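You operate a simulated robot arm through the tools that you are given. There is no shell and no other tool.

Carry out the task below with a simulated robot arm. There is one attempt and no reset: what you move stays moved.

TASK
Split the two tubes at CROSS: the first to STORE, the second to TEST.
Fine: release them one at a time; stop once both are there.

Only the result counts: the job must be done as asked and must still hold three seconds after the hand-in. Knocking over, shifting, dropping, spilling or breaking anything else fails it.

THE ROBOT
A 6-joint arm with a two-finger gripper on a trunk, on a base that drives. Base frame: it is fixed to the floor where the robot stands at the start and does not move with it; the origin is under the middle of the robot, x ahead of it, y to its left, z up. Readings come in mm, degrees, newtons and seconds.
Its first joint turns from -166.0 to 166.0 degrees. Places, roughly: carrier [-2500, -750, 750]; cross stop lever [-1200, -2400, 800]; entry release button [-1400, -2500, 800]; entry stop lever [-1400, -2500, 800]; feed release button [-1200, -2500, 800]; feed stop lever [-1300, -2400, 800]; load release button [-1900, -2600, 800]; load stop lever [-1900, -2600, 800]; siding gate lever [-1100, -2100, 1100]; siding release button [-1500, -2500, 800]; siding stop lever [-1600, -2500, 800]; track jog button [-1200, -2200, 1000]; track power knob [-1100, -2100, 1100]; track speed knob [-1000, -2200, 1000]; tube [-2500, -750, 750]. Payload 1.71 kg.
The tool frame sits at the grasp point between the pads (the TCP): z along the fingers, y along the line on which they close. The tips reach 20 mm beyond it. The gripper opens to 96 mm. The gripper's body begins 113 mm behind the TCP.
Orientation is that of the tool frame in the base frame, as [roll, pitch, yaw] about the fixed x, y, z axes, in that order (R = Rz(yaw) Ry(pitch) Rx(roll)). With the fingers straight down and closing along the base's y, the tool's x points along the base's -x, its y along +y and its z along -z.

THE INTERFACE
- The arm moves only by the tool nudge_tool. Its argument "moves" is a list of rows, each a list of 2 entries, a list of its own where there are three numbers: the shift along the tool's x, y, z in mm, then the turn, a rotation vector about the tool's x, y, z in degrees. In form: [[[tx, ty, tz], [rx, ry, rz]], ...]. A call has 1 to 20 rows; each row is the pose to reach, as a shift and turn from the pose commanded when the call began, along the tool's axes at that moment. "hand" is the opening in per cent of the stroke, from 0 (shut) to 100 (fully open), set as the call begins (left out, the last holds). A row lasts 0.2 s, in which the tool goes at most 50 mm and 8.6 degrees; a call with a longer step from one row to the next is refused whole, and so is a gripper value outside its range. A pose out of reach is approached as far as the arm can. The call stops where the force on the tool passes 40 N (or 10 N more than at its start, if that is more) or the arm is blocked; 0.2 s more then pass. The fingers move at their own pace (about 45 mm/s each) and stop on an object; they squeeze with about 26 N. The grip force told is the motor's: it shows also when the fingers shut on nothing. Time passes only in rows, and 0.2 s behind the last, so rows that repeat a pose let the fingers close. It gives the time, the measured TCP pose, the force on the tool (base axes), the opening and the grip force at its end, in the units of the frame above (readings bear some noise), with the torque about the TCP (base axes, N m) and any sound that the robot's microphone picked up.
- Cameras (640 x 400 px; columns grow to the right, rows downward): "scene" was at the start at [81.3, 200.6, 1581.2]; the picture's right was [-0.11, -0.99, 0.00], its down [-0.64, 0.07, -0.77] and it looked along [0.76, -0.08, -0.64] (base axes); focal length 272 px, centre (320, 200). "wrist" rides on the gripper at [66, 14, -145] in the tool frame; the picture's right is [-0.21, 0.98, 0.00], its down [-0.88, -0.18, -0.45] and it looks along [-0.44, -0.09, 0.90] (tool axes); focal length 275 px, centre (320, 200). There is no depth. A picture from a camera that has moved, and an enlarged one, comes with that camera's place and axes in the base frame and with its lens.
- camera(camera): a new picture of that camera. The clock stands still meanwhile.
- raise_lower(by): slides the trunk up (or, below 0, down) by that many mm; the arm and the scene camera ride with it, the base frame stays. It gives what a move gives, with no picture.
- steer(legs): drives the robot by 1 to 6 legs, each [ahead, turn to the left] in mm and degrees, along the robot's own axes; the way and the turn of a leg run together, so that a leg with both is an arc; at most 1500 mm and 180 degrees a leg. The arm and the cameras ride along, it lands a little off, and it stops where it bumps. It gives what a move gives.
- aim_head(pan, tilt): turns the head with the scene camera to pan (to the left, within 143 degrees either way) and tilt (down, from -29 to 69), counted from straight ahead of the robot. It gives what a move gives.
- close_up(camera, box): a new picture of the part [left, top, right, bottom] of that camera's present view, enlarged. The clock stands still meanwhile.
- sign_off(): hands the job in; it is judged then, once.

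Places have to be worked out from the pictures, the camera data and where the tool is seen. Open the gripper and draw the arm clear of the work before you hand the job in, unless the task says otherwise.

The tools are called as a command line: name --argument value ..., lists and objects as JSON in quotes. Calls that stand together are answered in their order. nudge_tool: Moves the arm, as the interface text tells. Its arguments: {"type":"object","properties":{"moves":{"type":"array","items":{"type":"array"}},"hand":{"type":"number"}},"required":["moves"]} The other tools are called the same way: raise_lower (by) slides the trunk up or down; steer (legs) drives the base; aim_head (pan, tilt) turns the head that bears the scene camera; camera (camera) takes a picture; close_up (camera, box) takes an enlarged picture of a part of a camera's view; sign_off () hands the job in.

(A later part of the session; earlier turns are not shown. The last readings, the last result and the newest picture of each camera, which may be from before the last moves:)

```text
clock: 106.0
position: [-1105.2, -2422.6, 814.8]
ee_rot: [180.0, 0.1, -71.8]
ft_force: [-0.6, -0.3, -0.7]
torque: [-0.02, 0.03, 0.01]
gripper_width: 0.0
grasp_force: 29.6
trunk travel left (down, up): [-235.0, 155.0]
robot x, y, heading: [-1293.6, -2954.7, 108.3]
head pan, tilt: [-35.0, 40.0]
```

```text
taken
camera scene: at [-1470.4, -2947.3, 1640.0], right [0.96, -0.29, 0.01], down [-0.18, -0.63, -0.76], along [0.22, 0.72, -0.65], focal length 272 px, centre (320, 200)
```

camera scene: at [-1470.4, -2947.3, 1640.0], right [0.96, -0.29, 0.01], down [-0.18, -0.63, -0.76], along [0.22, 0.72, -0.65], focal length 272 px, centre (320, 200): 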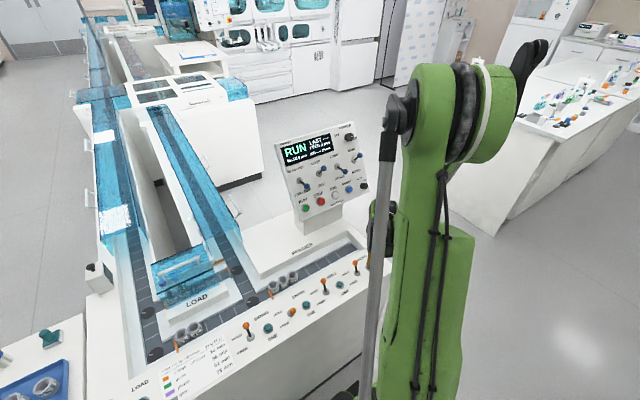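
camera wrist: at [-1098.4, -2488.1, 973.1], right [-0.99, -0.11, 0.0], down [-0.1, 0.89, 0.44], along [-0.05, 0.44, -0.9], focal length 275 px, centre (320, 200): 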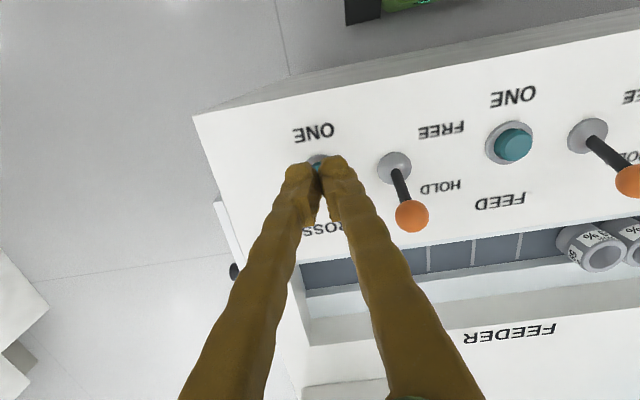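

The board is near z≈768, so the button's top is around 778 and its centre about 8 mm further ahead. I shift forward 8 mm and press down in small steps while the head looks up the track.

aim_head --pan 0 --tilt 22

nudge_tool --hand 0 --moves '[[[-8, 0, 0], [0, 0, 0]], [[-8, 0, 6], [0, 0, 0]], [[-8, 0, 11], [0, 0, 0]], [[-8, 0, 14], [0, 0, 0]], [[-8, 0, 17], [0, 0, 0]], [[-8, 0, 19], [0, 0, 0]], [[-8, 0, 21], [0, 0, 0]]]'

close_up --camera "scene" --box '[270, 160, 334, 200]'

```text
clock: 107.0
position: [-1106.4, -2422.0, 814.9]
ee_rot: [-180.0, 0.0, -71.7]
ft_force: [-0.8, 0.0, -0.2]
torque: [-0.01, 0.0, 0.01]
gripper_width: 0.0
grasp_force: 29.1
trunk travel left (down, up): [-235.0, 155.0]
robot x, y, heading: [-1298.6, -2959.1, 108.3]
head pan, tilt: [0.0, 22.0]
```

```text
clock: 108.6
position: [-1108.7, -2414.4, 795.4]
ee_rot: [180.0, -0.1, -71.6]
ft_force: [-0.4, 5.0, 21.3]
torque: [0.12, 0.01, -0.02]
gripper_width: 6.0
grasp_force: 29.3
trunk travel left (down, up): [-235.0, 155.0]
robot x, y, heading: [-1297.5, -2961.2, 108.5]
head pan, tilt: [0.0, 22.0]
heard: click
```

```text
10.00 times, centred on (302, 180) of scene
camera zoom: at [-1524.5, -2941.0, 1668.0], right [0.95, 0.31, 0.0], down [0.12, -0.37, -0.92], along [-0.29, 0.87, -0.39], focal length 2723 px, centre (500, 400)
```

zoom: 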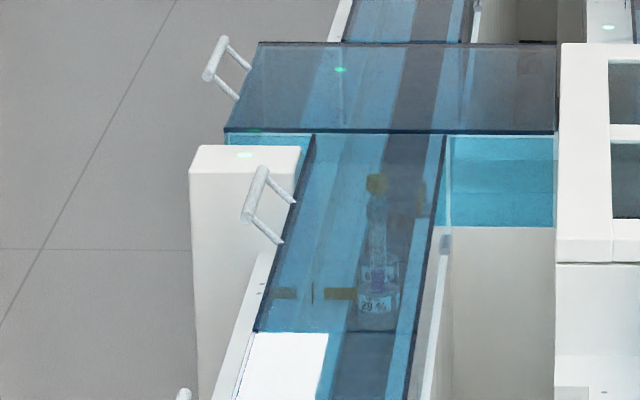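

CROSS ONE clicked and the queue has moved. I lift off the button and watch the lane.

nudge_tool --hand 0 --moves '[[[0, 0, -20], [0, 0, 0]]]'

close_up --camera "scene" --box '[270, 150, 350, 200]'

close_up --camera "scene" --box '[290, 105, 400, 170]'

close_up --camera "scene" --box '[440, 245, 570, 350]'

```text
clock: 109.0
position: [-1107.8, -2413.5, 814.8]
ee_rot: [-180.0, -0.1, -71.7]
ft_force: [-0.4, -0.4, -0.5]
torque: [-0.05, 0.02, -0.03]
gripper_width: 0.3
grasp_force: 29.5
trunk travel left (down, up): [-235.0, 155.0]
robot x, y, heading: [-1301.3, -2956.2, 108.4]
head pan, tilt: [0.0, 22.0]
```

```text
8.00 times, centred on (310, 175) of scene
camera zoom: at [-1523.8, -2939.8, 1667.8], right [0.95, 0.31, 0.0], down [0.12, -0.37, -0.92], along [-0.29, 0.87, -0.39], focal length 2179 px, centre (400, 400)
```

zoom: 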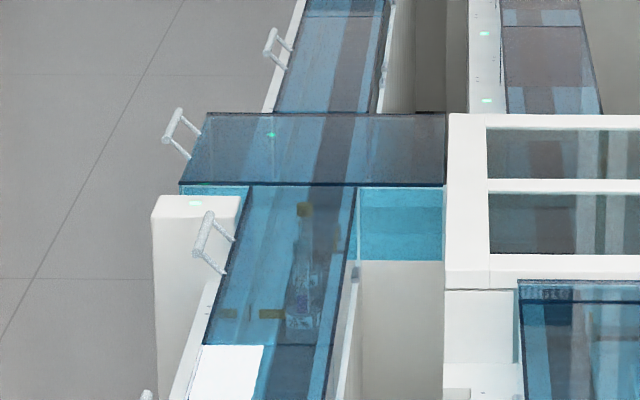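

```text
5.82 times, centred on (345, 138) of scene
camera zoom: at [-1523.8, -2939.8, 1667.8], right [0.95, 0.31, 0.0], down [0.12, -0.37, -0.92], along [-0.29, 0.87, -0.39], focal length 1584 px, centre (174, 564)
```

zoom: 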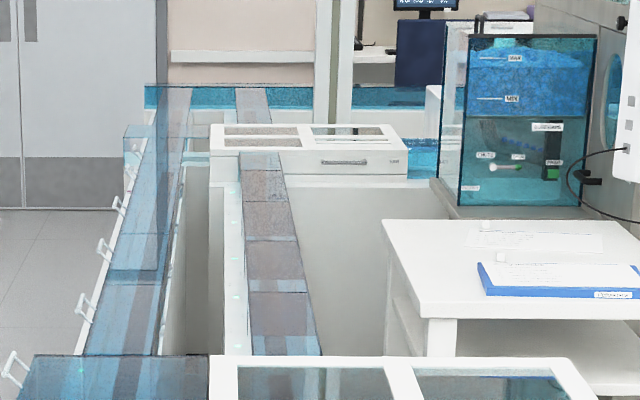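

```text
3.81 times, centred on (505, 298) of scene
camera zoom: at [-1523.8, -2939.8, 1667.8], right [0.95, 0.31, 0.0], down [0.12, -0.37, -0.92], along [-0.29, 0.87, -0.39], focal length 1038 px, centre (-385, -171)
```

zoom: 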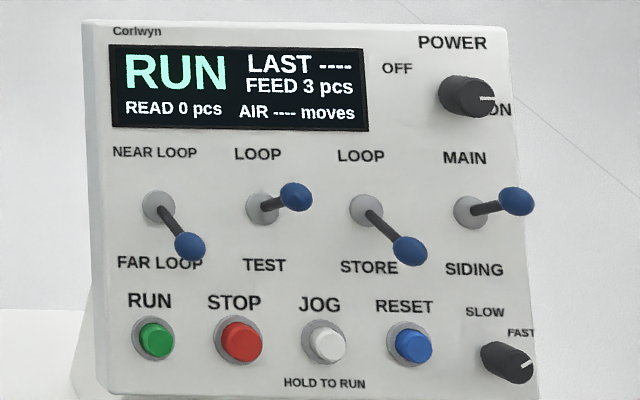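

I wait a second in place (arm hovering clear of the button) and look again at CROSS and the lane north.

nudge_tool --hand 0 --moves '[[[0, 0, -20], [0, 0, 0]], [[0, 0, -40], [0, 0, 0]], [[0, 0, -60], [0, 0, 0]], [[0, 0, -60], [0, 0, 0]], [[0, 0, -60], [0, 0, 0]]]'

close_up --camera "scene" --box '[270, 150, 350, 200]'

close_up --camera "scene" --box '[290, 110, 370, 160]'

```text
clock: 110.2
position: [-1108.5, -2414.3, 874.9]
ee_rot: [179.9, -0.2, -71.7]
ft_force: [-0.3, -0.4, 0.0]
torque: [0.0, -0.01, 0.01]
gripper_width: 0.0
grasp_force: 29.5
trunk travel left (down, up): [-235.0, 155.0]
robot x, y, heading: [-1295.9, -2957.7, 108.2]
head pan, tilt: [0.0, 22.0]
```

```text
8.00 times, centred on (310, 175) of scene
camera zoom: at [-1524.2, -2940.2, 1667.8], right [0.95, 0.31, 0.0], down [0.12, -0.37, -0.92], along [-0.29, 0.87, -0.39], focal length 2179 px, centre (400, 400)
```

zoom: 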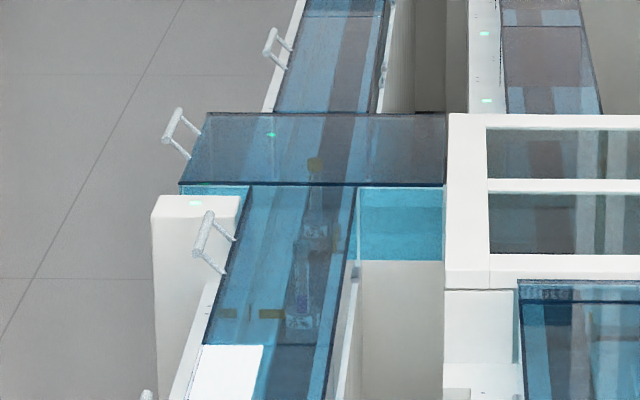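

```text
8.00 times, centred on (330, 135) of scene
camera zoom: at [-1524.2, -2940.2, 1667.8], right [0.95, 0.31, 0.0], down [0.12, -0.37, -0.92], along [-0.29, 0.87, -0.39], focal length 2179 px, centre (240, 720)
```

zoom: 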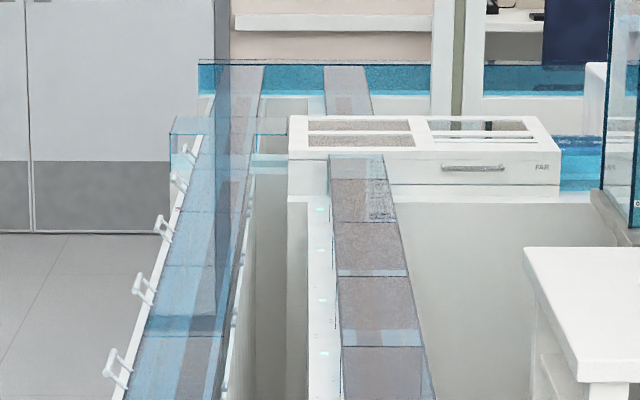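

The first carrier has left and is entering the crossing while the second stays held at CROSS. I wait and track it.

nudge_tool --hand 0 --moves '[[[0, 0, 0], [0, 0, 0]], [[0, 0, 0], [0, 0, 0]], [[0, 0, 0], [0, 0, 0]], [[0, 0, 0], [0, 0, 0]], [[0, 0, 0], [0, 0, 0]], [[0, 0, 0], [0, 0, 0]], [[0, 0, 0], [0, 0, 0]]]'

close_up --camera "scene" --box '[270, 150, 350, 200]'

close_up --camera "scene" --box '[290, 110, 370, 160]'

```text
clock: 111.8
position: [-1108.7, -2414.2, 873.8]
ee_rot: [-180.0, -0.1, -71.7]
ft_force: [-0.5, -0.1, 1.0]
torque: [-0.01, 0.03, 0.01]
gripper_width: 0.2
grasp_force: 29.6
trunk travel left (down, up): [-235.0, 155.0]
robot x, y, heading: [-1301.2, -2959.2, 108.3]
head pan, tilt: [0.0, 22.0]
```

```text
8.00 times, centred on (310, 175) of scene
camera zoom: at [-1524.1, -2940.3, 1667.8], right [0.95, 0.31, 0.0], down [0.12, -0.37, -0.92], along [-0.29, 0.87, -0.39], focal length 2179 px, centre (400, 400)
```

zoom: 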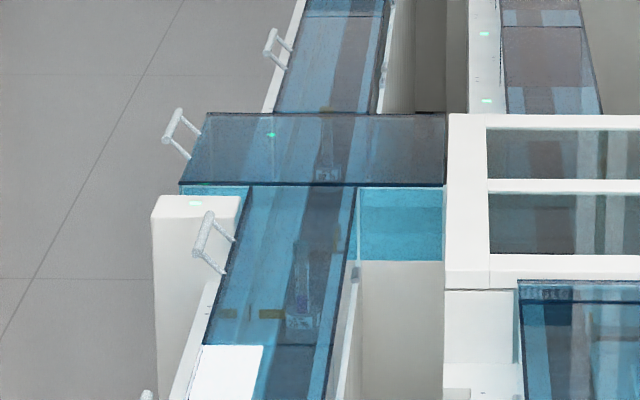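

```text
8.00 times, centred on (330, 135) of scene
camera zoom: at [-1524.1, -2940.3, 1667.8], right [0.95, 0.31, 0.0], down [0.12, -0.37, -0.92], along [-0.29, 0.87, -0.39], focal length 2179 px, centre (240, 720)
```

zoom: 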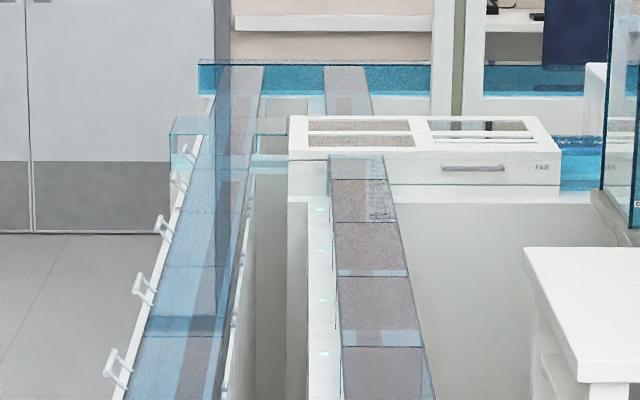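

The first carrier passed straight through the crossing toward FAR, as wanted. While it travels I bring the tool to the panel in front of lever 2 (LOOP/TEST), without touching it.

nudge_tool --hand 0 --moves '[[[0, 0, -45], [0, 0, 0]], [[0, 0, -90], [0, -7, 0]], [[0, 0, -135], [0, -14, 0]], [[0, 0, -180], [0, -21, 0]], [[0, 0, -225], [0, -28, 0]], [[-15, 5, -265], [0, -35, 0]], [[-50, 10, -277], [0, -42, 0]], [[-90, 15, -277], [0, -49, 0]], [[-130, 20, -277], [0, -56.4, 0]], [[-170, 24, -277], [0, -56.4, 0]], [[-200, 26, -277], [0, -56.4, 0]], [[-226, 27.5, -277], [0, -56.4, 0]]]'

close_up --camera "scene" --box '[280, 110, 380, 190]'

camera --camera "wrist"

```text
clock: 114.4
position: [-1207.1, -2207.8, 1150.9]
ee_rot: [-179.8, 56.3, -71.6]
ft_force: [0.4, 0.3, 0.1]
torque: [0.0, 0.0, -0.04]
gripper_width: 0.0
grasp_force: 29.5
trunk travel left (down, up): [-235.0, 155.0]
robot x, y, heading: [-1300.2, -2954.1, 108.6]
head pan, tilt: [0.0, 22.0]
```

```text
5.00 times, centred on (330, 150) of scene
camera zoom: at [-1524.2, -2940.5, 1667.8], right [0.95, 0.31, 0.0], down [0.12, -0.37, -0.92], along [-0.29, 0.87, -0.39], focal length 1362 px, centre (270, 450)
```

zoom: 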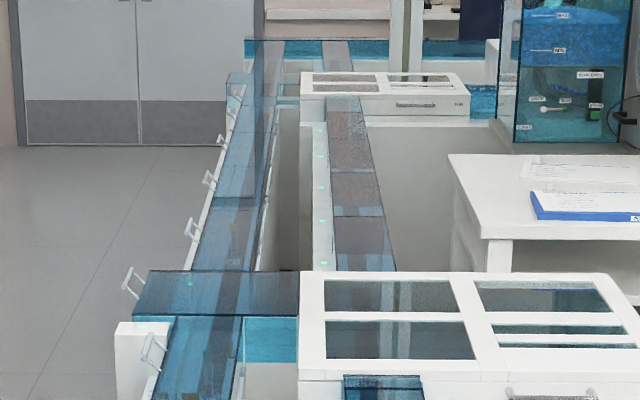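

```text
taken
camera wrist: at [-1170.2, -2361.2, 1178.3], right [-0.96, -0.2, 0.17], down [0.14, 0.17, 0.98], along [-0.22, 0.97, -0.13], focal length 275 px, centre (320, 200)
```

wrist: 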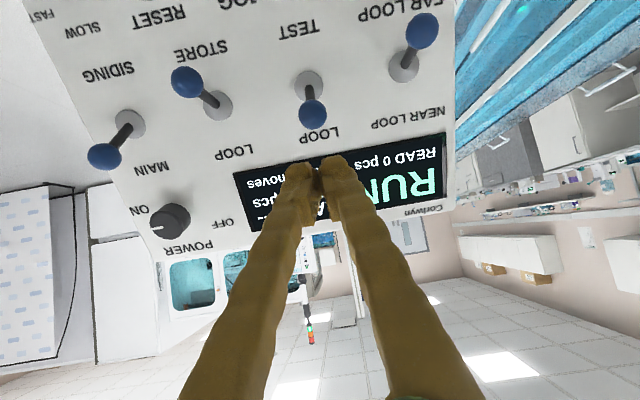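

The first carrier is on the left lane north of the crossing. I wait 3–4 s and look again before changing any gate.

nudge_tool --hand 0 --moves '[[[0, 0, 0], [0, 0, 0]], [[0, 0, 0], [0, 0, 0]], [[0, 0, 0], [0, 0, 0]], [[0, 0, 0], [0, 0, 0]], [[0, 0, 0], [0, 0, 0]], [[0, 0, 0], [0, 0, 0]], [[0, 0, 0], [0, 0, 0]], [[0, 0, 0], [0, 0, 0]], [[0, 0, 0], [0, 0, 0]], [[0, 0, 0], [0, 0, 0]], [[0, 0, 0], [0, 0, 0]], [[0, 0, 0], [0, 0, 0]], [[0, 0, 0], [0, 0, 0]], [[0, 0, 0], [0, 0, 0]], [[0, 0, 0], [0, 0, 0]]]'

close_up --camera "scene" --box '[290, 110, 390, 170]'

close_up --camera "scene" --box '[270, 160, 334, 200]'

```text
clock: 117.6
position: [-1205.3, -2207.5, 1152.6]
ee_rot: [180.0, 56.3, -71.6]
ft_force: [0.2, 0.1, 0.8]
torque: [0.0, 0.0, 0.01]
gripper_width: 0.0
grasp_force: 30.3
trunk travel left (down, up): [-235.0, 155.0]
robot x, y, heading: [-1296.4, -2957.5, 108.4]
head pan, tilt: [0.0, 22.0]
```

```text
6.40 times, centred on (340, 140) of scene
camera zoom: at [-1524.1, -2940.3, 1667.8], right [0.95, 0.31, 0.0], down [0.12, -0.37, -0.92], along [-0.29, 0.87, -0.39], focal length 1743 px, centre (192, 584)
```

zoom: 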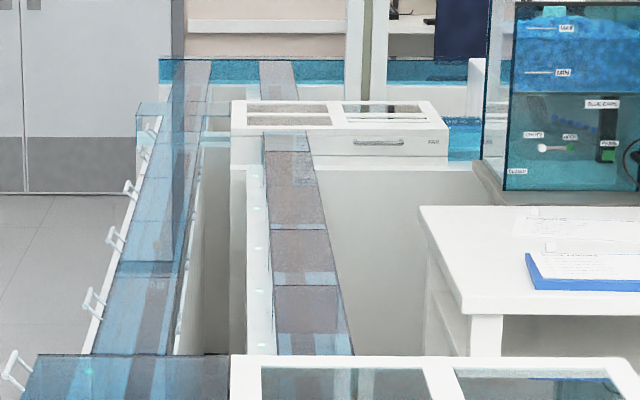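

```text
10.00 times, centred on (302, 180) of scene
camera zoom: at [-1524.1, -2940.3, 1667.8], right [0.95, 0.31, 0.0], down [0.12, -0.37, -0.92], along [-0.29, 0.87, -0.39], focal length 2723 px, centre (500, 400)
```

zoom: 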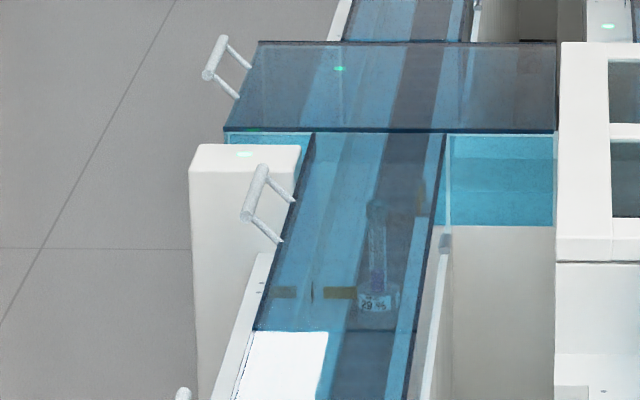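

The second is still held at CROSS. I zoom harder on the far part of the left lane and the FAR module to find the first carrier.

close_up --camera "scene" --box '[300, 120, 348, 150]'

close_up --camera "scene" --box '[296, 140, 344, 170]'

close_up --camera "scene" --box '[325, 115, 373, 145]'

```text
13.33 times, centred on (324, 135) of scene
camera zoom: at [-1524.1, -2940.3, 1667.8], right [0.95, 0.31, 0.0], down [0.12, -0.37, -0.92], along [-0.29, 0.87, -0.39], focal length 3631 px, centre (267, 1067)
```

zoom: 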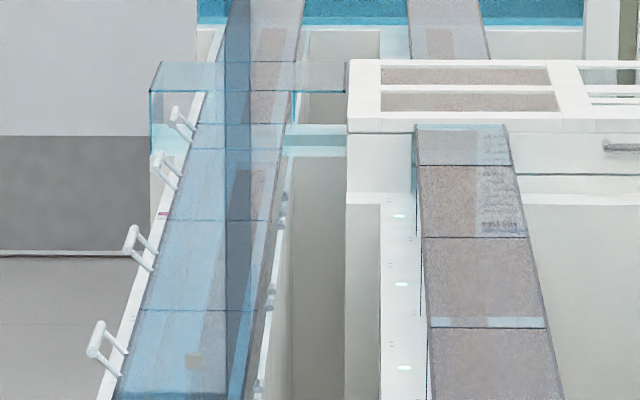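

```text
13.33 times, centred on (320, 155) of scene
camera zoom: at [-1524.1, -2940.3, 1667.8], right [0.95, 0.31, 0.0], down [0.12, -0.37, -0.92], along [-0.29, 0.87, -0.39], focal length 3631 px, centre (320, 800)
```

zoom: 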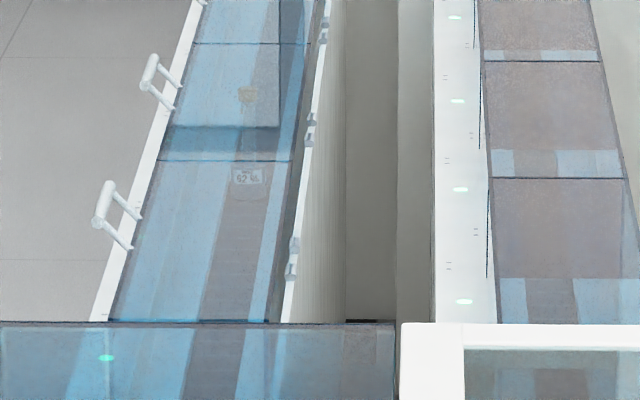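

```text
13.33 times, centred on (349, 130) of scene
camera zoom: at [-1524.1, -2940.3, 1667.8], right [0.95, 0.31, 0.0], down [0.12, -0.37, -0.92], along [-0.29, 0.87, -0.39], focal length 3631 px, centre (-67, 1133)
```

zoom: 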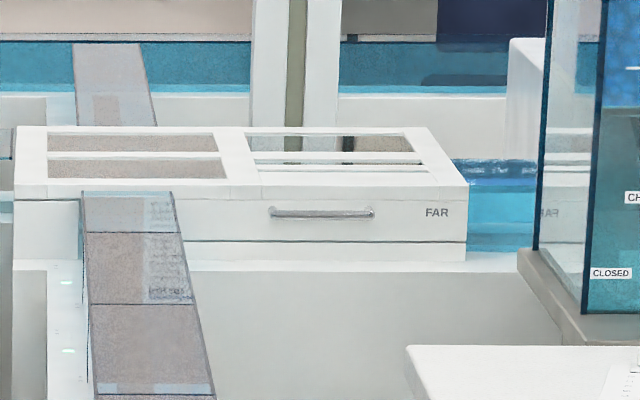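

The first carrier (62 %) is at about y=570, moving ~150 mm/s north; FAR is at y≈1700. I wait 4 s twice.

nudge_tool --hand 0 --moves '[[[0, 0, 0], [0, 0, 0]], [[0, 0, 0], [0, 0, 0]], [[0, 0, 0], [0, 0, 0]], [[0, 0, 0], [0, 0, 0]], [[0, 0, 0], [0, 0, 0]], [[0, 0, 0], [0, 0, 0]], [[0, 0, 0], [0, 0, 0]], [[0, 0, 0], [0, 0, 0]], [[0, 0, 0], [0, 0, 0]], [[0, 0, 0], [0, 0, 0]], [[0, 0, 0], [0, 0, 0]], [[0, 0, 0], [0, 0, 0]], [[0, 0, 0], [0, 0, 0]], [[0, 0, 0], [0, 0, 0]], [[0, 0, 0], [0, 0, 0]], [[0, 0, 0], [0, 0, 0]], [[0, 0, 0], [0, 0, 0]], [[0, 0, 0], [0, 0, 0]], [[0, 0, 0], [0, 0, 0]], [[0, 0, 0], [0, 0, 0]]]'

close_up --camera "scene" --box '[300, 120, 348, 150]'

nudge_tool --hand 0 --moves '[[[0, 0, 0], [0, 0, 0]], [[0, 0, 0], [0, 0, 0]], [[0, 0, 0], [0, 0, 0]], [[0, 0, 0], [0, 0, 0]], [[0, 0, 0], [0, 0, 0]], [[0, 0, 0], [0, 0, 0]], [[0, 0, 0], [0, 0, 0]], [[0, 0, 0], [0, 0, 0]], [[0, 0, 0], [0, 0, 0]], [[0, 0, 0], [0, 0, 0]]]'

close_up --camera "scene" --box '[300, 120, 348, 150]'

close_up --camera "scene" --box '[325, 115, 373, 145]'

```text
clock: 121.8
position: [-1206.0, -2207.9, 1152.1]
ee_rot: [-179.9, 56.3, -71.7]
ft_force: [-0.6, 0.4, 0.1]
torque: [0.0, 0.03, 0.02]
gripper_width: 0.1
grasp_force: 29.7
trunk travel left (down, up): [-235.0, 155.0]
robot x, y, heading: [-1300.2, -2958.1, 108.3]
head pan, tilt: [0.0, 22.0]
```

```text
13.33 times, centred on (324, 135) of scene
camera zoom: at [-1524.1, -2940.3, 1667.8], right [0.95, 0.31, 0.0], down [0.12, -0.37, -0.92], along [-0.29, 0.87, -0.39], focal length 3631 px, centre (267, 1067)
```

zoom: 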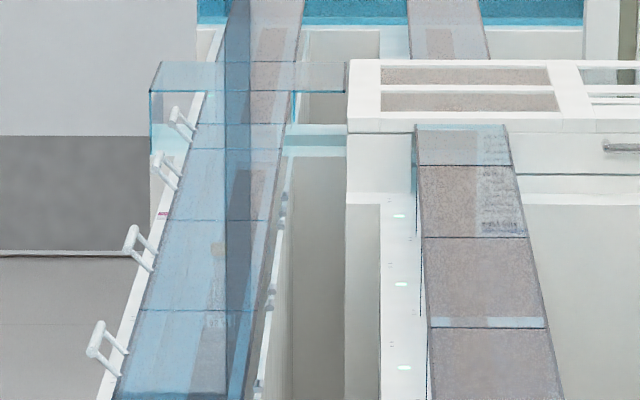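

```text
clock: 124.0
position: [-1206.0, -2208.1, 1152.7]
ee_rot: [-179.9, 56.4, -71.8]
ft_force: [0.5, -0.2, 0.6]
torque: [0.0, 0.01, -0.01]
gripper_width: 0.0
grasp_force: 29.1
trunk travel left (down, up): [-235.0, 155.0]
robot x, y, heading: [-1297.3, -2959.5, 108.1]
head pan, tilt: [0.0, 22.0]
```

```text
13.33 times, centred on (324, 135) of scene
camera zoom: at [-1524.1, -2940.3, 1667.8], right [0.95, 0.31, 0.0], down [0.12, -0.37, -0.92], along [-0.29, 0.87, -0.39], focal length 3631 px, centre (267, 1067)
```

zoom: 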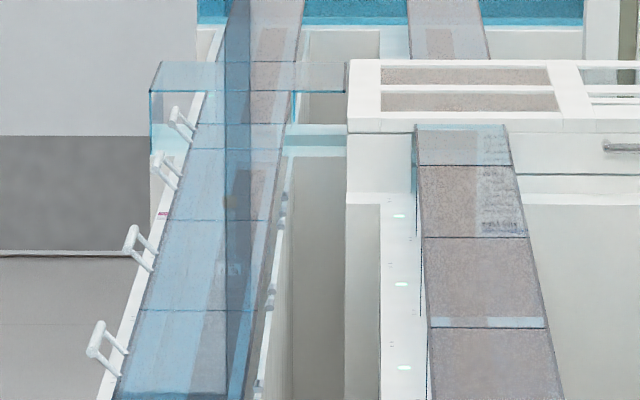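

```text
13.33 times, centred on (349, 130) of scene
camera zoom: at [-1524.1, -2940.3, 1667.8], right [0.95, 0.31, 0.0], down [0.12, -0.37, -0.92], along [-0.29, 0.87, -0.39], focal length 3631 px, centre (-67, 1133)
```

zoom: 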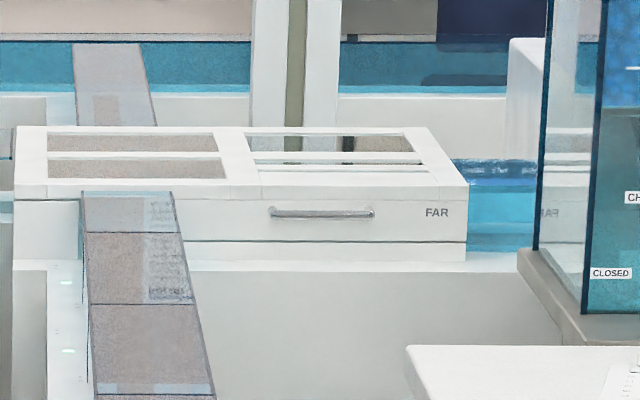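

The first carrier is now close to the FAR crossing. I keep waiting in short steps to see it turn toward FAR.

nudge_tool --hand 0 --moves '[[[0, 0, 0], [0, 0, 0]], [[0, 0, 0], [0, 0, 0]], [[0, 0, 0], [0, 0, 0]], [[0, 0, 0], [0, 0, 0]], [[0, 0, 0], [0, 0, 0]], [[0, 0, 0], [0, 0, 0]], [[0, 0, 0], [0, 0, 0]], [[0, 0, 0], [0, 0, 0]], [[0, 0, 0], [0, 0, 0]], [[0, 0, 0], [0, 0, 0]], [[0, 0, 0], [0, 0, 0]], [[0, 0, 0], [0, 0, 0]], [[0, 0, 0], [0, 0, 0]], [[0, 0, 0], [0, 0, 0]], [[0, 0, 0], [0, 0, 0]], [[0, 0, 0], [0, 0, 0]], [[0, 0, 0], [0, 0, 0]], [[0, 0, 0], [0, 0, 0]], [[0, 0, 0], [0, 0, 0]]]'

close_up --camera "scene" --box '[300, 112, 364, 152]'

nudge_tool --hand 0 --moves '[[[0, 0, 0], [0, 0, 0]], [[0, 0, 0], [0, 0, 0]], [[0, 0, 0], [0, 0, 0]], [[0, 0, 0], [0, 0, 0]], [[0, 0, 0], [0, 0, 0]], [[0, 0, 0], [0, 0, 0]], [[0, 0, 0], [0, 0, 0]], [[0, 0, 0], [0, 0, 0]], [[0, 0, 0], [0, 0, 0]], [[0, 0, 0], [0, 0, 0]]]'

close_up --camera "scene" --box '[300, 112, 364, 152]'

close_up --camera "scene" --box '[325, 115, 373, 145]'

```text
clock: 128.0
position: [-1204.6, -2207.4, 1151.3]
ee_rot: [180.0, 56.3, -71.6]
ft_force: [0.0, -0.4, -0.3]
torque: [0.02, -0.02, -0.02]
gripper_width: 0.1
grasp_force: 29.8
trunk travel left (down, up): [-235.0, 155.0]
robot x, y, heading: [-1298.0, -2958.6, 108.4]
head pan, tilt: [0.0, 22.0]
```

```text
10.00 times, centred on (332, 132) of scene
camera zoom: at [-1524.1, -2940.3, 1667.8], right [0.95, 0.31, 0.0], down [0.12, -0.37, -0.92], along [-0.29, 0.87, -0.39], focal length 2723 px, centre (200, 880)
```

zoom: 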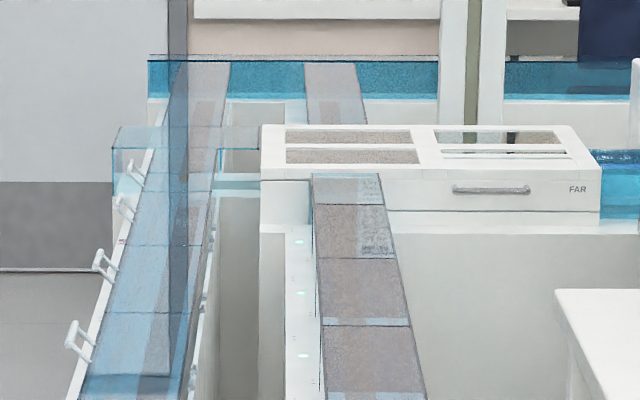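

```text
clock: 130.2
position: [-1205.6, -2209.6, 1152.4]
ee_rot: [-180.0, 56.3, -71.6]
ft_force: [-0.4, -0.3, 0.2]
torque: [-0.01, -0.01, -0.01]
gripper_width: 0.1
grasp_force: 29.4
trunk travel left (down, up): [-235.0, 155.0]
robot x, y, heading: [-1296.7, -2956.5, 108.2]
head pan, tilt: [0.0, 22.0]
```

```text
10.00 times, centred on (332, 132) of scene
camera zoom: at [-1524.1, -2940.3, 1667.8], right [0.95, 0.31, 0.0], down [0.12, -0.37, -0.92], along [-0.29, 0.87, -0.39], focal length 2723 px, centre (200, 880)
```

zoom: 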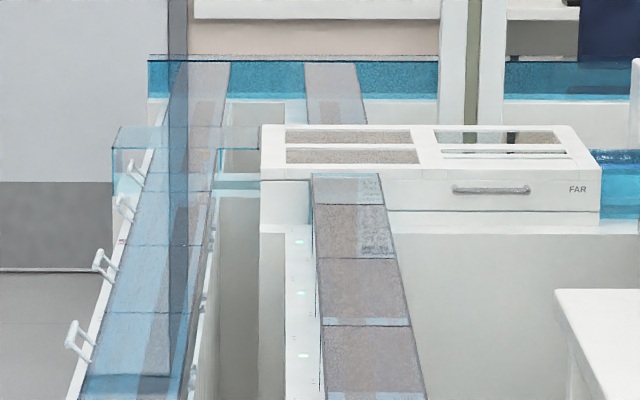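

```text
13.33 times, centred on (349, 130) of scene
camera zoom: at [-1524.1, -2940.3, 1667.8], right [0.95, 0.31, 0.0], down [0.12, -0.37, -0.92], along [-0.29, 0.87, -0.39], focal length 3631 px, centre (-67, 1133)
```

zoom: 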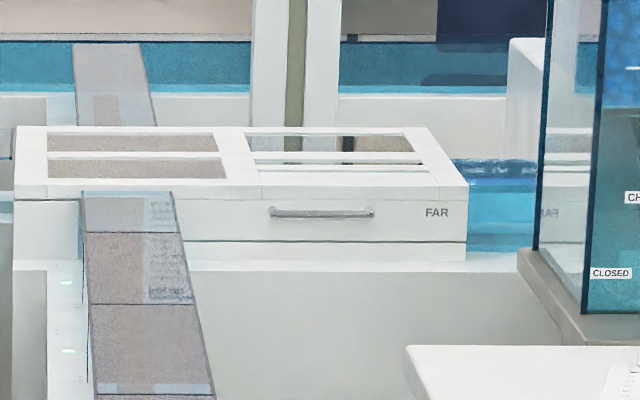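

It is just before the FAR crossing now. I keep waiting.

nudge_tool --hand 0 --moves '[[[0, 0, 0], [0, 0, 0]], [[0, 0, 0], [0, 0, 0]], [[0, 0, 0], [0, 0, 0]], [[0, 0, 0], [0, 0, 0]], [[0, 0, 0], [0, 0, 0]], [[0, 0, 0], [0, 0, 0]], [[0, 0, 0], [0, 0, 0]], [[0, 0, 0], [0, 0, 0]], [[0, 0, 0], [0, 0, 0]], [[0, 0, 0], [0, 0, 0]], [[0, 0, 0], [0, 0, 0]], [[0, 0, 0], [0, 0, 0]], [[0, 0, 0], [0, 0, 0]], [[0, 0, 0], [0, 0, 0]], [[0, 0, 0], [0, 0, 0]]]'

close_up --camera "scene" --box '[300, 118, 348, 148]'

nudge_tool --hand 0 --moves '[[[0, 0, 0], [0, 0, 0]], [[0, 0, 0], [0, 0, 0]], [[0, 0, 0], [0, 0, 0]], [[0, 0, 0], [0, 0, 0]], [[0, 0, 0], [0, 0, 0]], [[0, 0, 0], [0, 0, 0]], [[0, 0, 0], [0, 0, 0]], [[0, 0, 0], [0, 0, 0]], [[0, 0, 0], [0, 0, 0]], [[0, 0, 0], [0, 0, 0]], [[0, 0, 0], [0, 0, 0]], [[0, 0, 0], [0, 0, 0]], [[0, 0, 0], [0, 0, 0]], [[0, 0, 0], [0, 0, 0]], [[0, 0, 0], [0, 0, 0]]]'

close_up --camera "scene" --box '[300, 118, 348, 148]'

close_up --camera "scene" --box '[325, 118, 373, 148]'

```text
clock: 133.4
position: [-1205.8, -2208.7, 1151.6]
ee_rot: [179.9, 56.3, -71.5]
ft_force: [-0.1, -0.6, -0.5]
torque: [0.01, 0.0, 0.01]
gripper_width: 0.1
grasp_force: 29.3
trunk travel left (down, up): [-235.0, 155.0]
robot x, y, heading: [-1299.0, -2957.3, 108.5]
head pan, tilt: [0.0, 22.0]
```

```text
13.33 times, centred on (324, 133) of scene
camera zoom: at [-1524.1, -2940.3, 1667.8], right [0.95, 0.31, 0.0], down [0.12, -0.37, -0.92], along [-0.29, 0.87, -0.39], focal length 3631 px, centre (267, 1093)
```

zoom: 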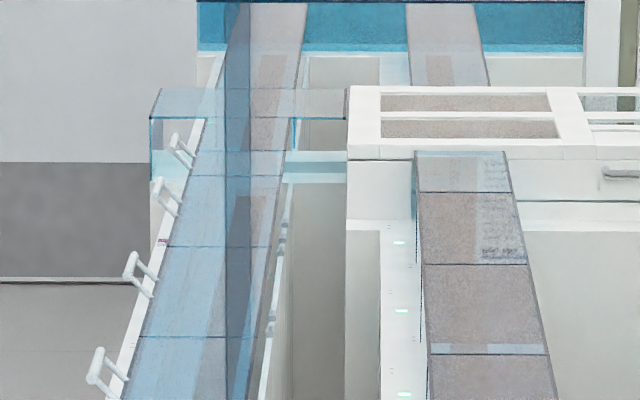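

```text
clock: 136.6
position: [-1206.6, -2208.2, 1151.9]
ee_rot: [180.0, 56.3, -71.6]
ft_force: [-0.1, 0.4, -0.4]
torque: [-0.02, 0.02, 0.02]
gripper_width: 0.1
grasp_force: 29.7
trunk travel left (down, up): [-235.0, 155.0]
robot x, y, heading: [-1297.0, -2960.7, 108.0]
head pan, tilt: [0.0, 22.0]
```

```text
13.33 times, centred on (324, 133) of scene
camera zoom: at [-1524.1, -2940.3, 1667.8], right [0.95, 0.31, 0.0], down [0.12, -0.37, -0.92], along [-0.29, 0.87, -0.39], focal length 3631 px, centre (267, 1093)
```

zoom: 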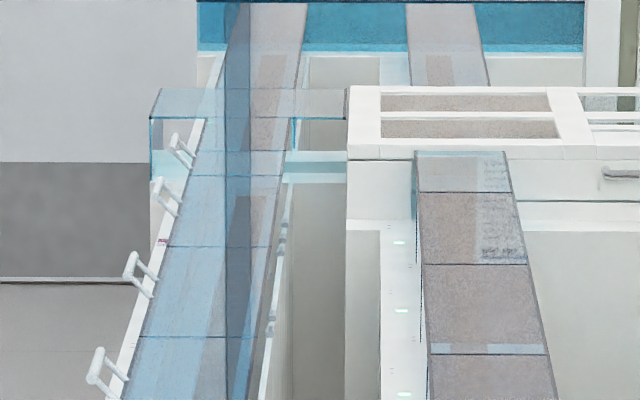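

```text
13.33 times, centred on (349, 133) of scene
camera zoom: at [-1524.1, -2940.3, 1667.8], right [0.95, 0.31, 0.0], down [0.12, -0.37, -0.92], along [-0.29, 0.87, -0.39], focal length 3631 px, centre (-67, 1093)
```

zoom: 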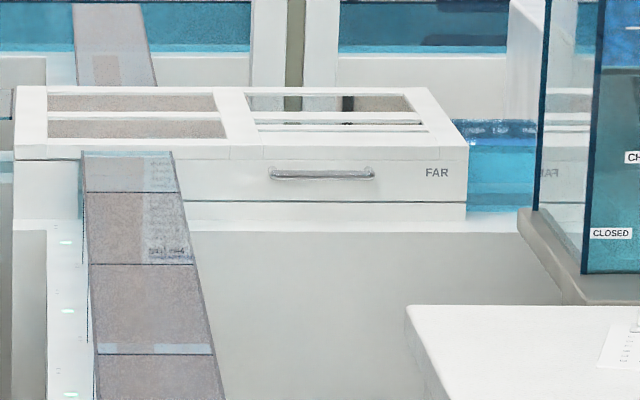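

I lost sight of the carrier around the FAR crossing. I raise the trunk for a steeper look into FAR and its east branch (the tool stays clear of the panel, which leans away).

raise_lower --by 150

camera --camera "scene"

close_up --camera "scene" --box '[300, 115, 364, 155]'

close_up --camera "scene" --box '[340, 115, 404, 155]'

close_up --camera "scene" --box '[440, 245, 570, 350]'

```text
clock: 138.4
position: [-1205.8, -2207.6, 1301.5]
ee_rot: [180.0, 56.2, -71.6]
ft_force: [0.1, 0.3, 0.6]
torque: [0.01, 0.0, 0.0]
gripper_width: 0.1
grasp_force: 29.4
trunk travel left (down, up): [-385.0, 5.0]
robot x, y, heading: [-1297.3, -2959.2, 108.3]
head pan, tilt: [0.0, 22.0]
```

```text
taken
camera scene: at [-1524.9, -2938.0, 1817.7], right [0.95, 0.31, 0.0], down [0.12, -0.37, -0.92], along [-0.29, 0.87, -0.39], focal length 272 px, centre (320, 200)
```

scene: 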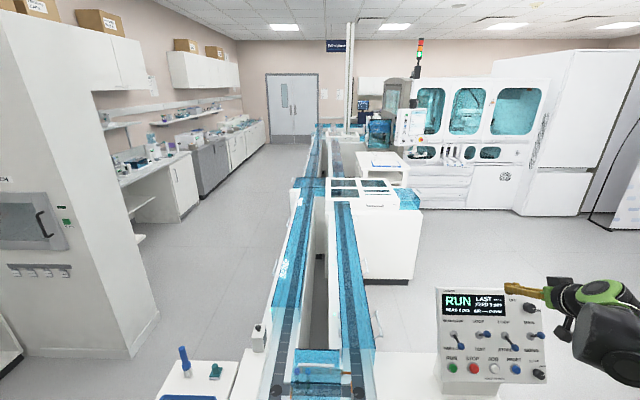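

```text
10.00 times, centred on (332, 135) of scene
camera zoom: at [-1524.9, -2938.0, 1817.7], right [0.95, 0.31, 0.0], down [0.12, -0.37, -0.92], along [-0.29, 0.87, -0.39], focal length 2723 px, centre (200, 850)
```

zoom: 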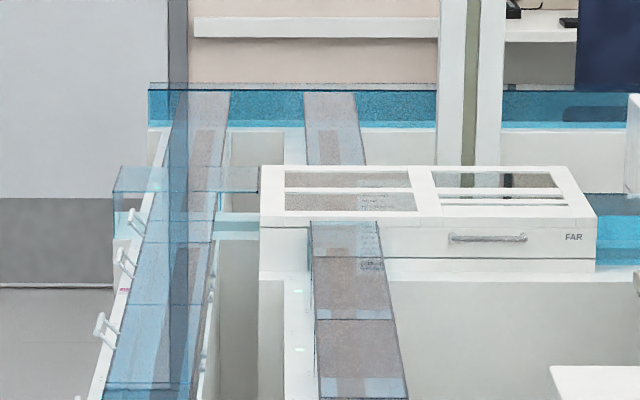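

```text
10.00 times, centred on (372, 135) of scene
camera zoom: at [-1524.9, -2938.0, 1817.7], right [0.95, 0.31, 0.0], down [0.12, -0.37, -0.92], along [-0.29, 0.87, -0.39], focal length 2723 px, centre (-200, 850)
```

zoom: 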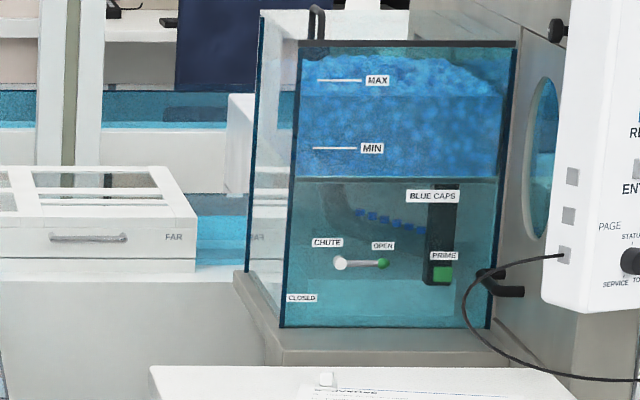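

```text
3.81 times, centred on (505, 298) of scene
camera zoom: at [-1524.9, -2938.0, 1817.7], right [0.95, 0.31, 0.0], down [0.12, -0.37, -0.92], along [-0.29, 0.87, -0.39], focal length 1038 px, centre (-385, -171)
```

zoom: 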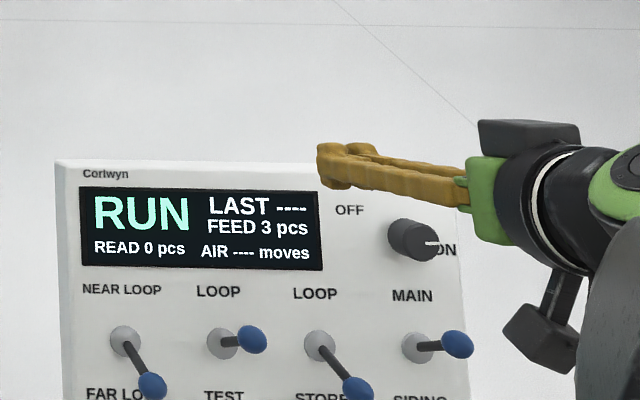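

No sign yet of where it went. I wait a further 4 s and scan the FAR module windows, the far north lane and the return lane.

nudge_tool --hand 0 --moves '[[[0, 0, 0], [0, 0, 0]], [[0, 0, 0], [0, 0, 0]], [[0, 0, 0], [0, 0, 0]], [[0, 0, 0], [0, 0, 0]], [[0, 0, 0], [0, 0, 0]], [[0, 0, 0], [0, 0, 0]], [[0, 0, 0], [0, 0, 0]], [[0, 0, 0], [0, 0, 0]], [[0, 0, 0], [0, 0, 0]], [[0, 0, 0], [0, 0, 0]], [[0, 0, 0], [0, 0, 0]], [[0, 0, 0], [0, 0, 0]], [[0, 0, 0], [0, 0, 0]], [[0, 0, 0], [0, 0, 0]], [[0, 0, 0], [0, 0, 0]]]'

close_up --camera "scene" --box '[308, 118, 348, 143]'

close_up --camera "scene" --box '[324, 128, 372, 158]'

close_up --camera "scene" --box '[300, 140, 364, 180]'

```text
clock: 141.6
position: [-1205.4, -2208.7, 1301.6]
ee_rot: [-180.0, 56.2, -71.6]
ft_force: [-1.1, -0.6, 0.6]
torque: [0.01, 0.01, -0.02]
gripper_width: 0.0
grasp_force: 29.4
trunk travel left (down, up): [-385.0, 5.0]
robot x, y, heading: [-1297.6, -2955.5, 108.3]
head pan, tilt: [0.0, 22.0]
```

```text
16.00 times, centred on (328, 130) of scene
camera zoom: at [-1524.9, -2938.1, 1817.8], right [0.95, 0.31, 0.0], down [0.12, -0.37, -0.92], along [-0.29, 0.87, -0.39], focal length 4357 px, centre (192, 1312)
```

zoom: 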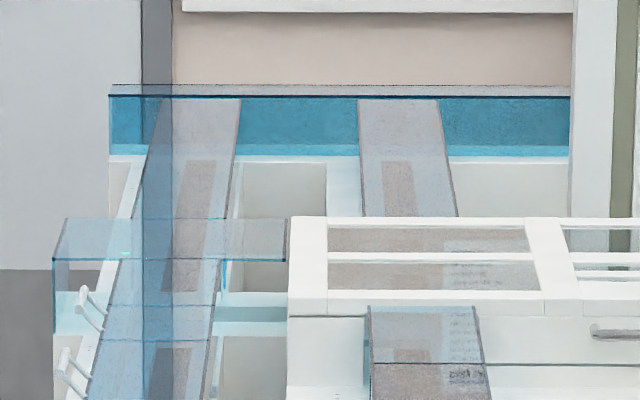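

```text
13.33 times, centred on (348, 143) of scene
camera zoom: at [-1524.9, -2938.1, 1817.8], right [0.95, 0.31, 0.0], down [0.12, -0.37, -0.92], along [-0.29, 0.87, -0.39], focal length 3631 px, centre (-53, 960)
```

zoom: 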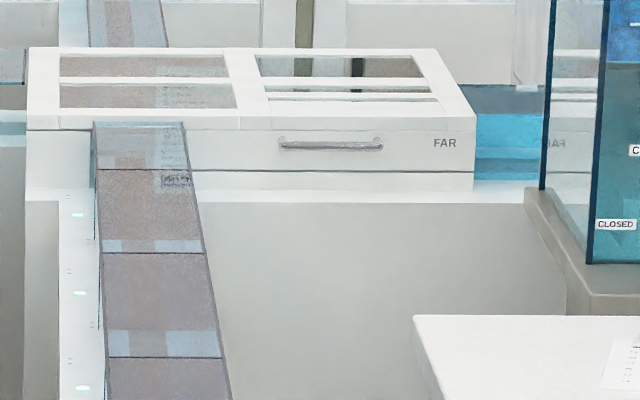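

```text
10.00 times, centred on (332, 160) of scene
camera zoom: at [-1524.9, -2938.1, 1817.8], right [0.95, 0.31, 0.0], down [0.12, -0.37, -0.92], along [-0.29, 0.87, -0.39], focal length 2723 px, centre (200, 600)
```

zoom: 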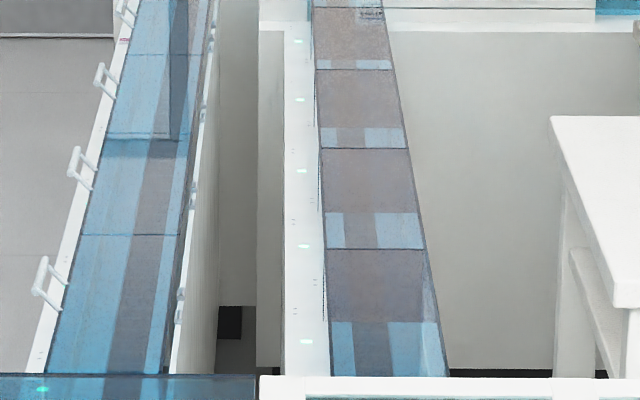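

Nothing on the return lane yet. I wait two more stretches and watch whether it comes back down the right lane or appears at FAR's branch.

nudge_tool --hand 0 --moves '[[[0, 0, 0], [0, 0, 0]], [[0, 0, 0], [0, 0, 0]], [[0, 0, 0], [0, 0, 0]], [[0, 0, 0], [0, 0, 0]], [[0, 0, 0], [0, 0, 0]], [[0, 0, 0], [0, 0, 0]], [[0, 0, 0], [0, 0, 0]], [[0, 0, 0], [0, 0, 0]], [[0, 0, 0], [0, 0, 0]], [[0, 0, 0], [0, 0, 0]], [[0, 0, 0], [0, 0, 0]], [[0, 0, 0], [0, 0, 0]], [[0, 0, 0], [0, 0, 0]], [[0, 0, 0], [0, 0, 0]], [[0, 0, 0], [0, 0, 0]], [[0, 0, 0], [0, 0, 0]], [[0, 0, 0], [0, 0, 0]], [[0, 0, 0], [0, 0, 0]], [[0, 0, 0], [0, 0, 0]], [[0, 0, 0], [0, 0, 0]]]'

close_up --camera "scene" --box '[304, 120, 368, 160]'

nudge_tool --hand 0 --moves '[[[0, 0, 0], [0, 0, 0]], [[0, 0, 0], [0, 0, 0]], [[0, 0, 0], [0, 0, 0]], [[0, 0, 0], [0, 0, 0]], [[0, 0, 0], [0, 0, 0]], [[0, 0, 0], [0, 0, 0]], [[0, 0, 0], [0, 0, 0]], [[0, 0, 0], [0, 0, 0]], [[0, 0, 0], [0, 0, 0]], [[0, 0, 0], [0, 0, 0]], [[0, 0, 0], [0, 0, 0]], [[0, 0, 0], [0, 0, 0]], [[0, 0, 0], [0, 0, 0]], [[0, 0, 0], [0, 0, 0]], [[0, 0, 0], [0, 0, 0]], [[0, 0, 0], [0, 0, 0]], [[0, 0, 0], [0, 0, 0]], [[0, 0, 0], [0, 0, 0]], [[0, 0, 0], [0, 0, 0]], [[0, 0, 0], [0, 0, 0]]]'

close_up --camera "scene" --box '[304, 120, 368, 160]'

close_up --camera "scene" --box '[330, 135, 370, 160]'

```text
clock: 145.8
position: [-1206.3, -2208.3, 1301.7]
ee_rot: [180.0, 56.3, -71.7]
ft_force: [-1.0, -0.2, 0.2]
torque: [-0.03, -0.01, 0.01]
gripper_width: 0.0
grasp_force: 29.8
trunk travel left (down, up): [-385.0, 5.0]
robot x, y, heading: [-1301.7, -2959.6, 108.4]
head pan, tilt: [0.0, 22.0]
```

```text
10.00 times, centred on (336, 140) of scene
camera zoom: at [-1524.9, -2938.1, 1817.8], right [0.95, 0.31, 0.0], down [0.12, -0.37, -0.92], along [-0.29, 0.87, -0.39], focal length 2723 px, centre (160, 800)
```

zoom: 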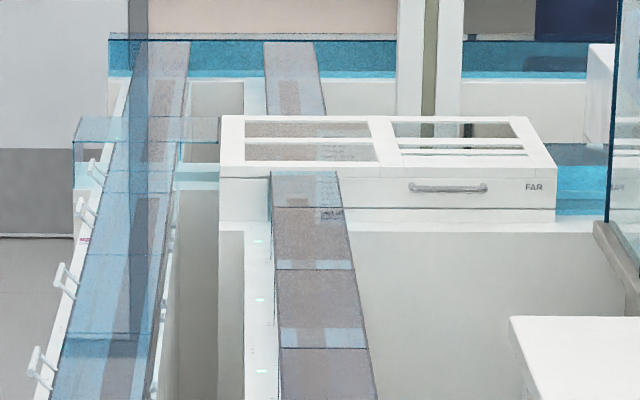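

```text
clock: 150.0
position: [-1205.9, -2208.3, 1301.6]
ee_rot: [-180.0, 56.3, -71.7]
ft_force: [0.0, -0.5, 0.5]
torque: [-0.01, -0.04, 0.01]
gripper_width: 0.1
grasp_force: 29.4
trunk travel left (down, up): [-385.0, 5.0]
robot x, y, heading: [-1296.2, -2957.1, 108.1]
head pan, tilt: [0.0, 22.0]
```

```text
10.00 times, centred on (336, 140) of scene
camera zoom: at [-1524.9, -2938.1, 1817.8], right [0.95, 0.31, 0.0], down [0.12, -0.37, -0.92], along [-0.29, 0.87, -0.39], focal length 2723 px, centre (160, 800)
```

zoom: 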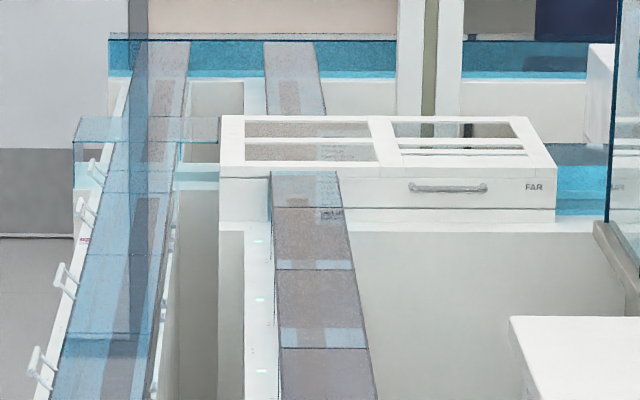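

```text
16.00 times, centred on (350, 148) of scene
camera zoom: at [-1524.9, -2938.1, 1817.8], right [0.95, 0.31, 0.0], down [0.12, -0.37, -0.92], along [-0.29, 0.87, -0.39], focal length 4357 px, centre (-160, 1040)
```

zoom: 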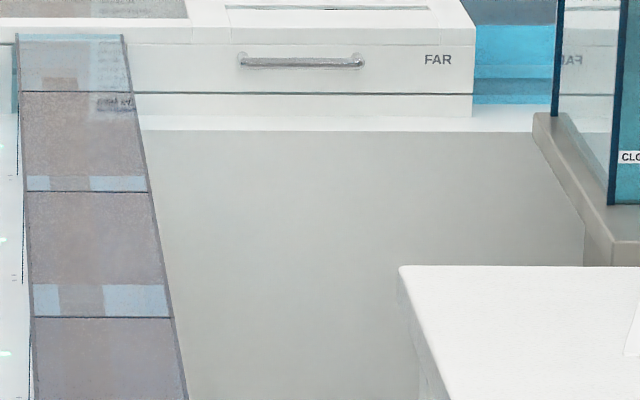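

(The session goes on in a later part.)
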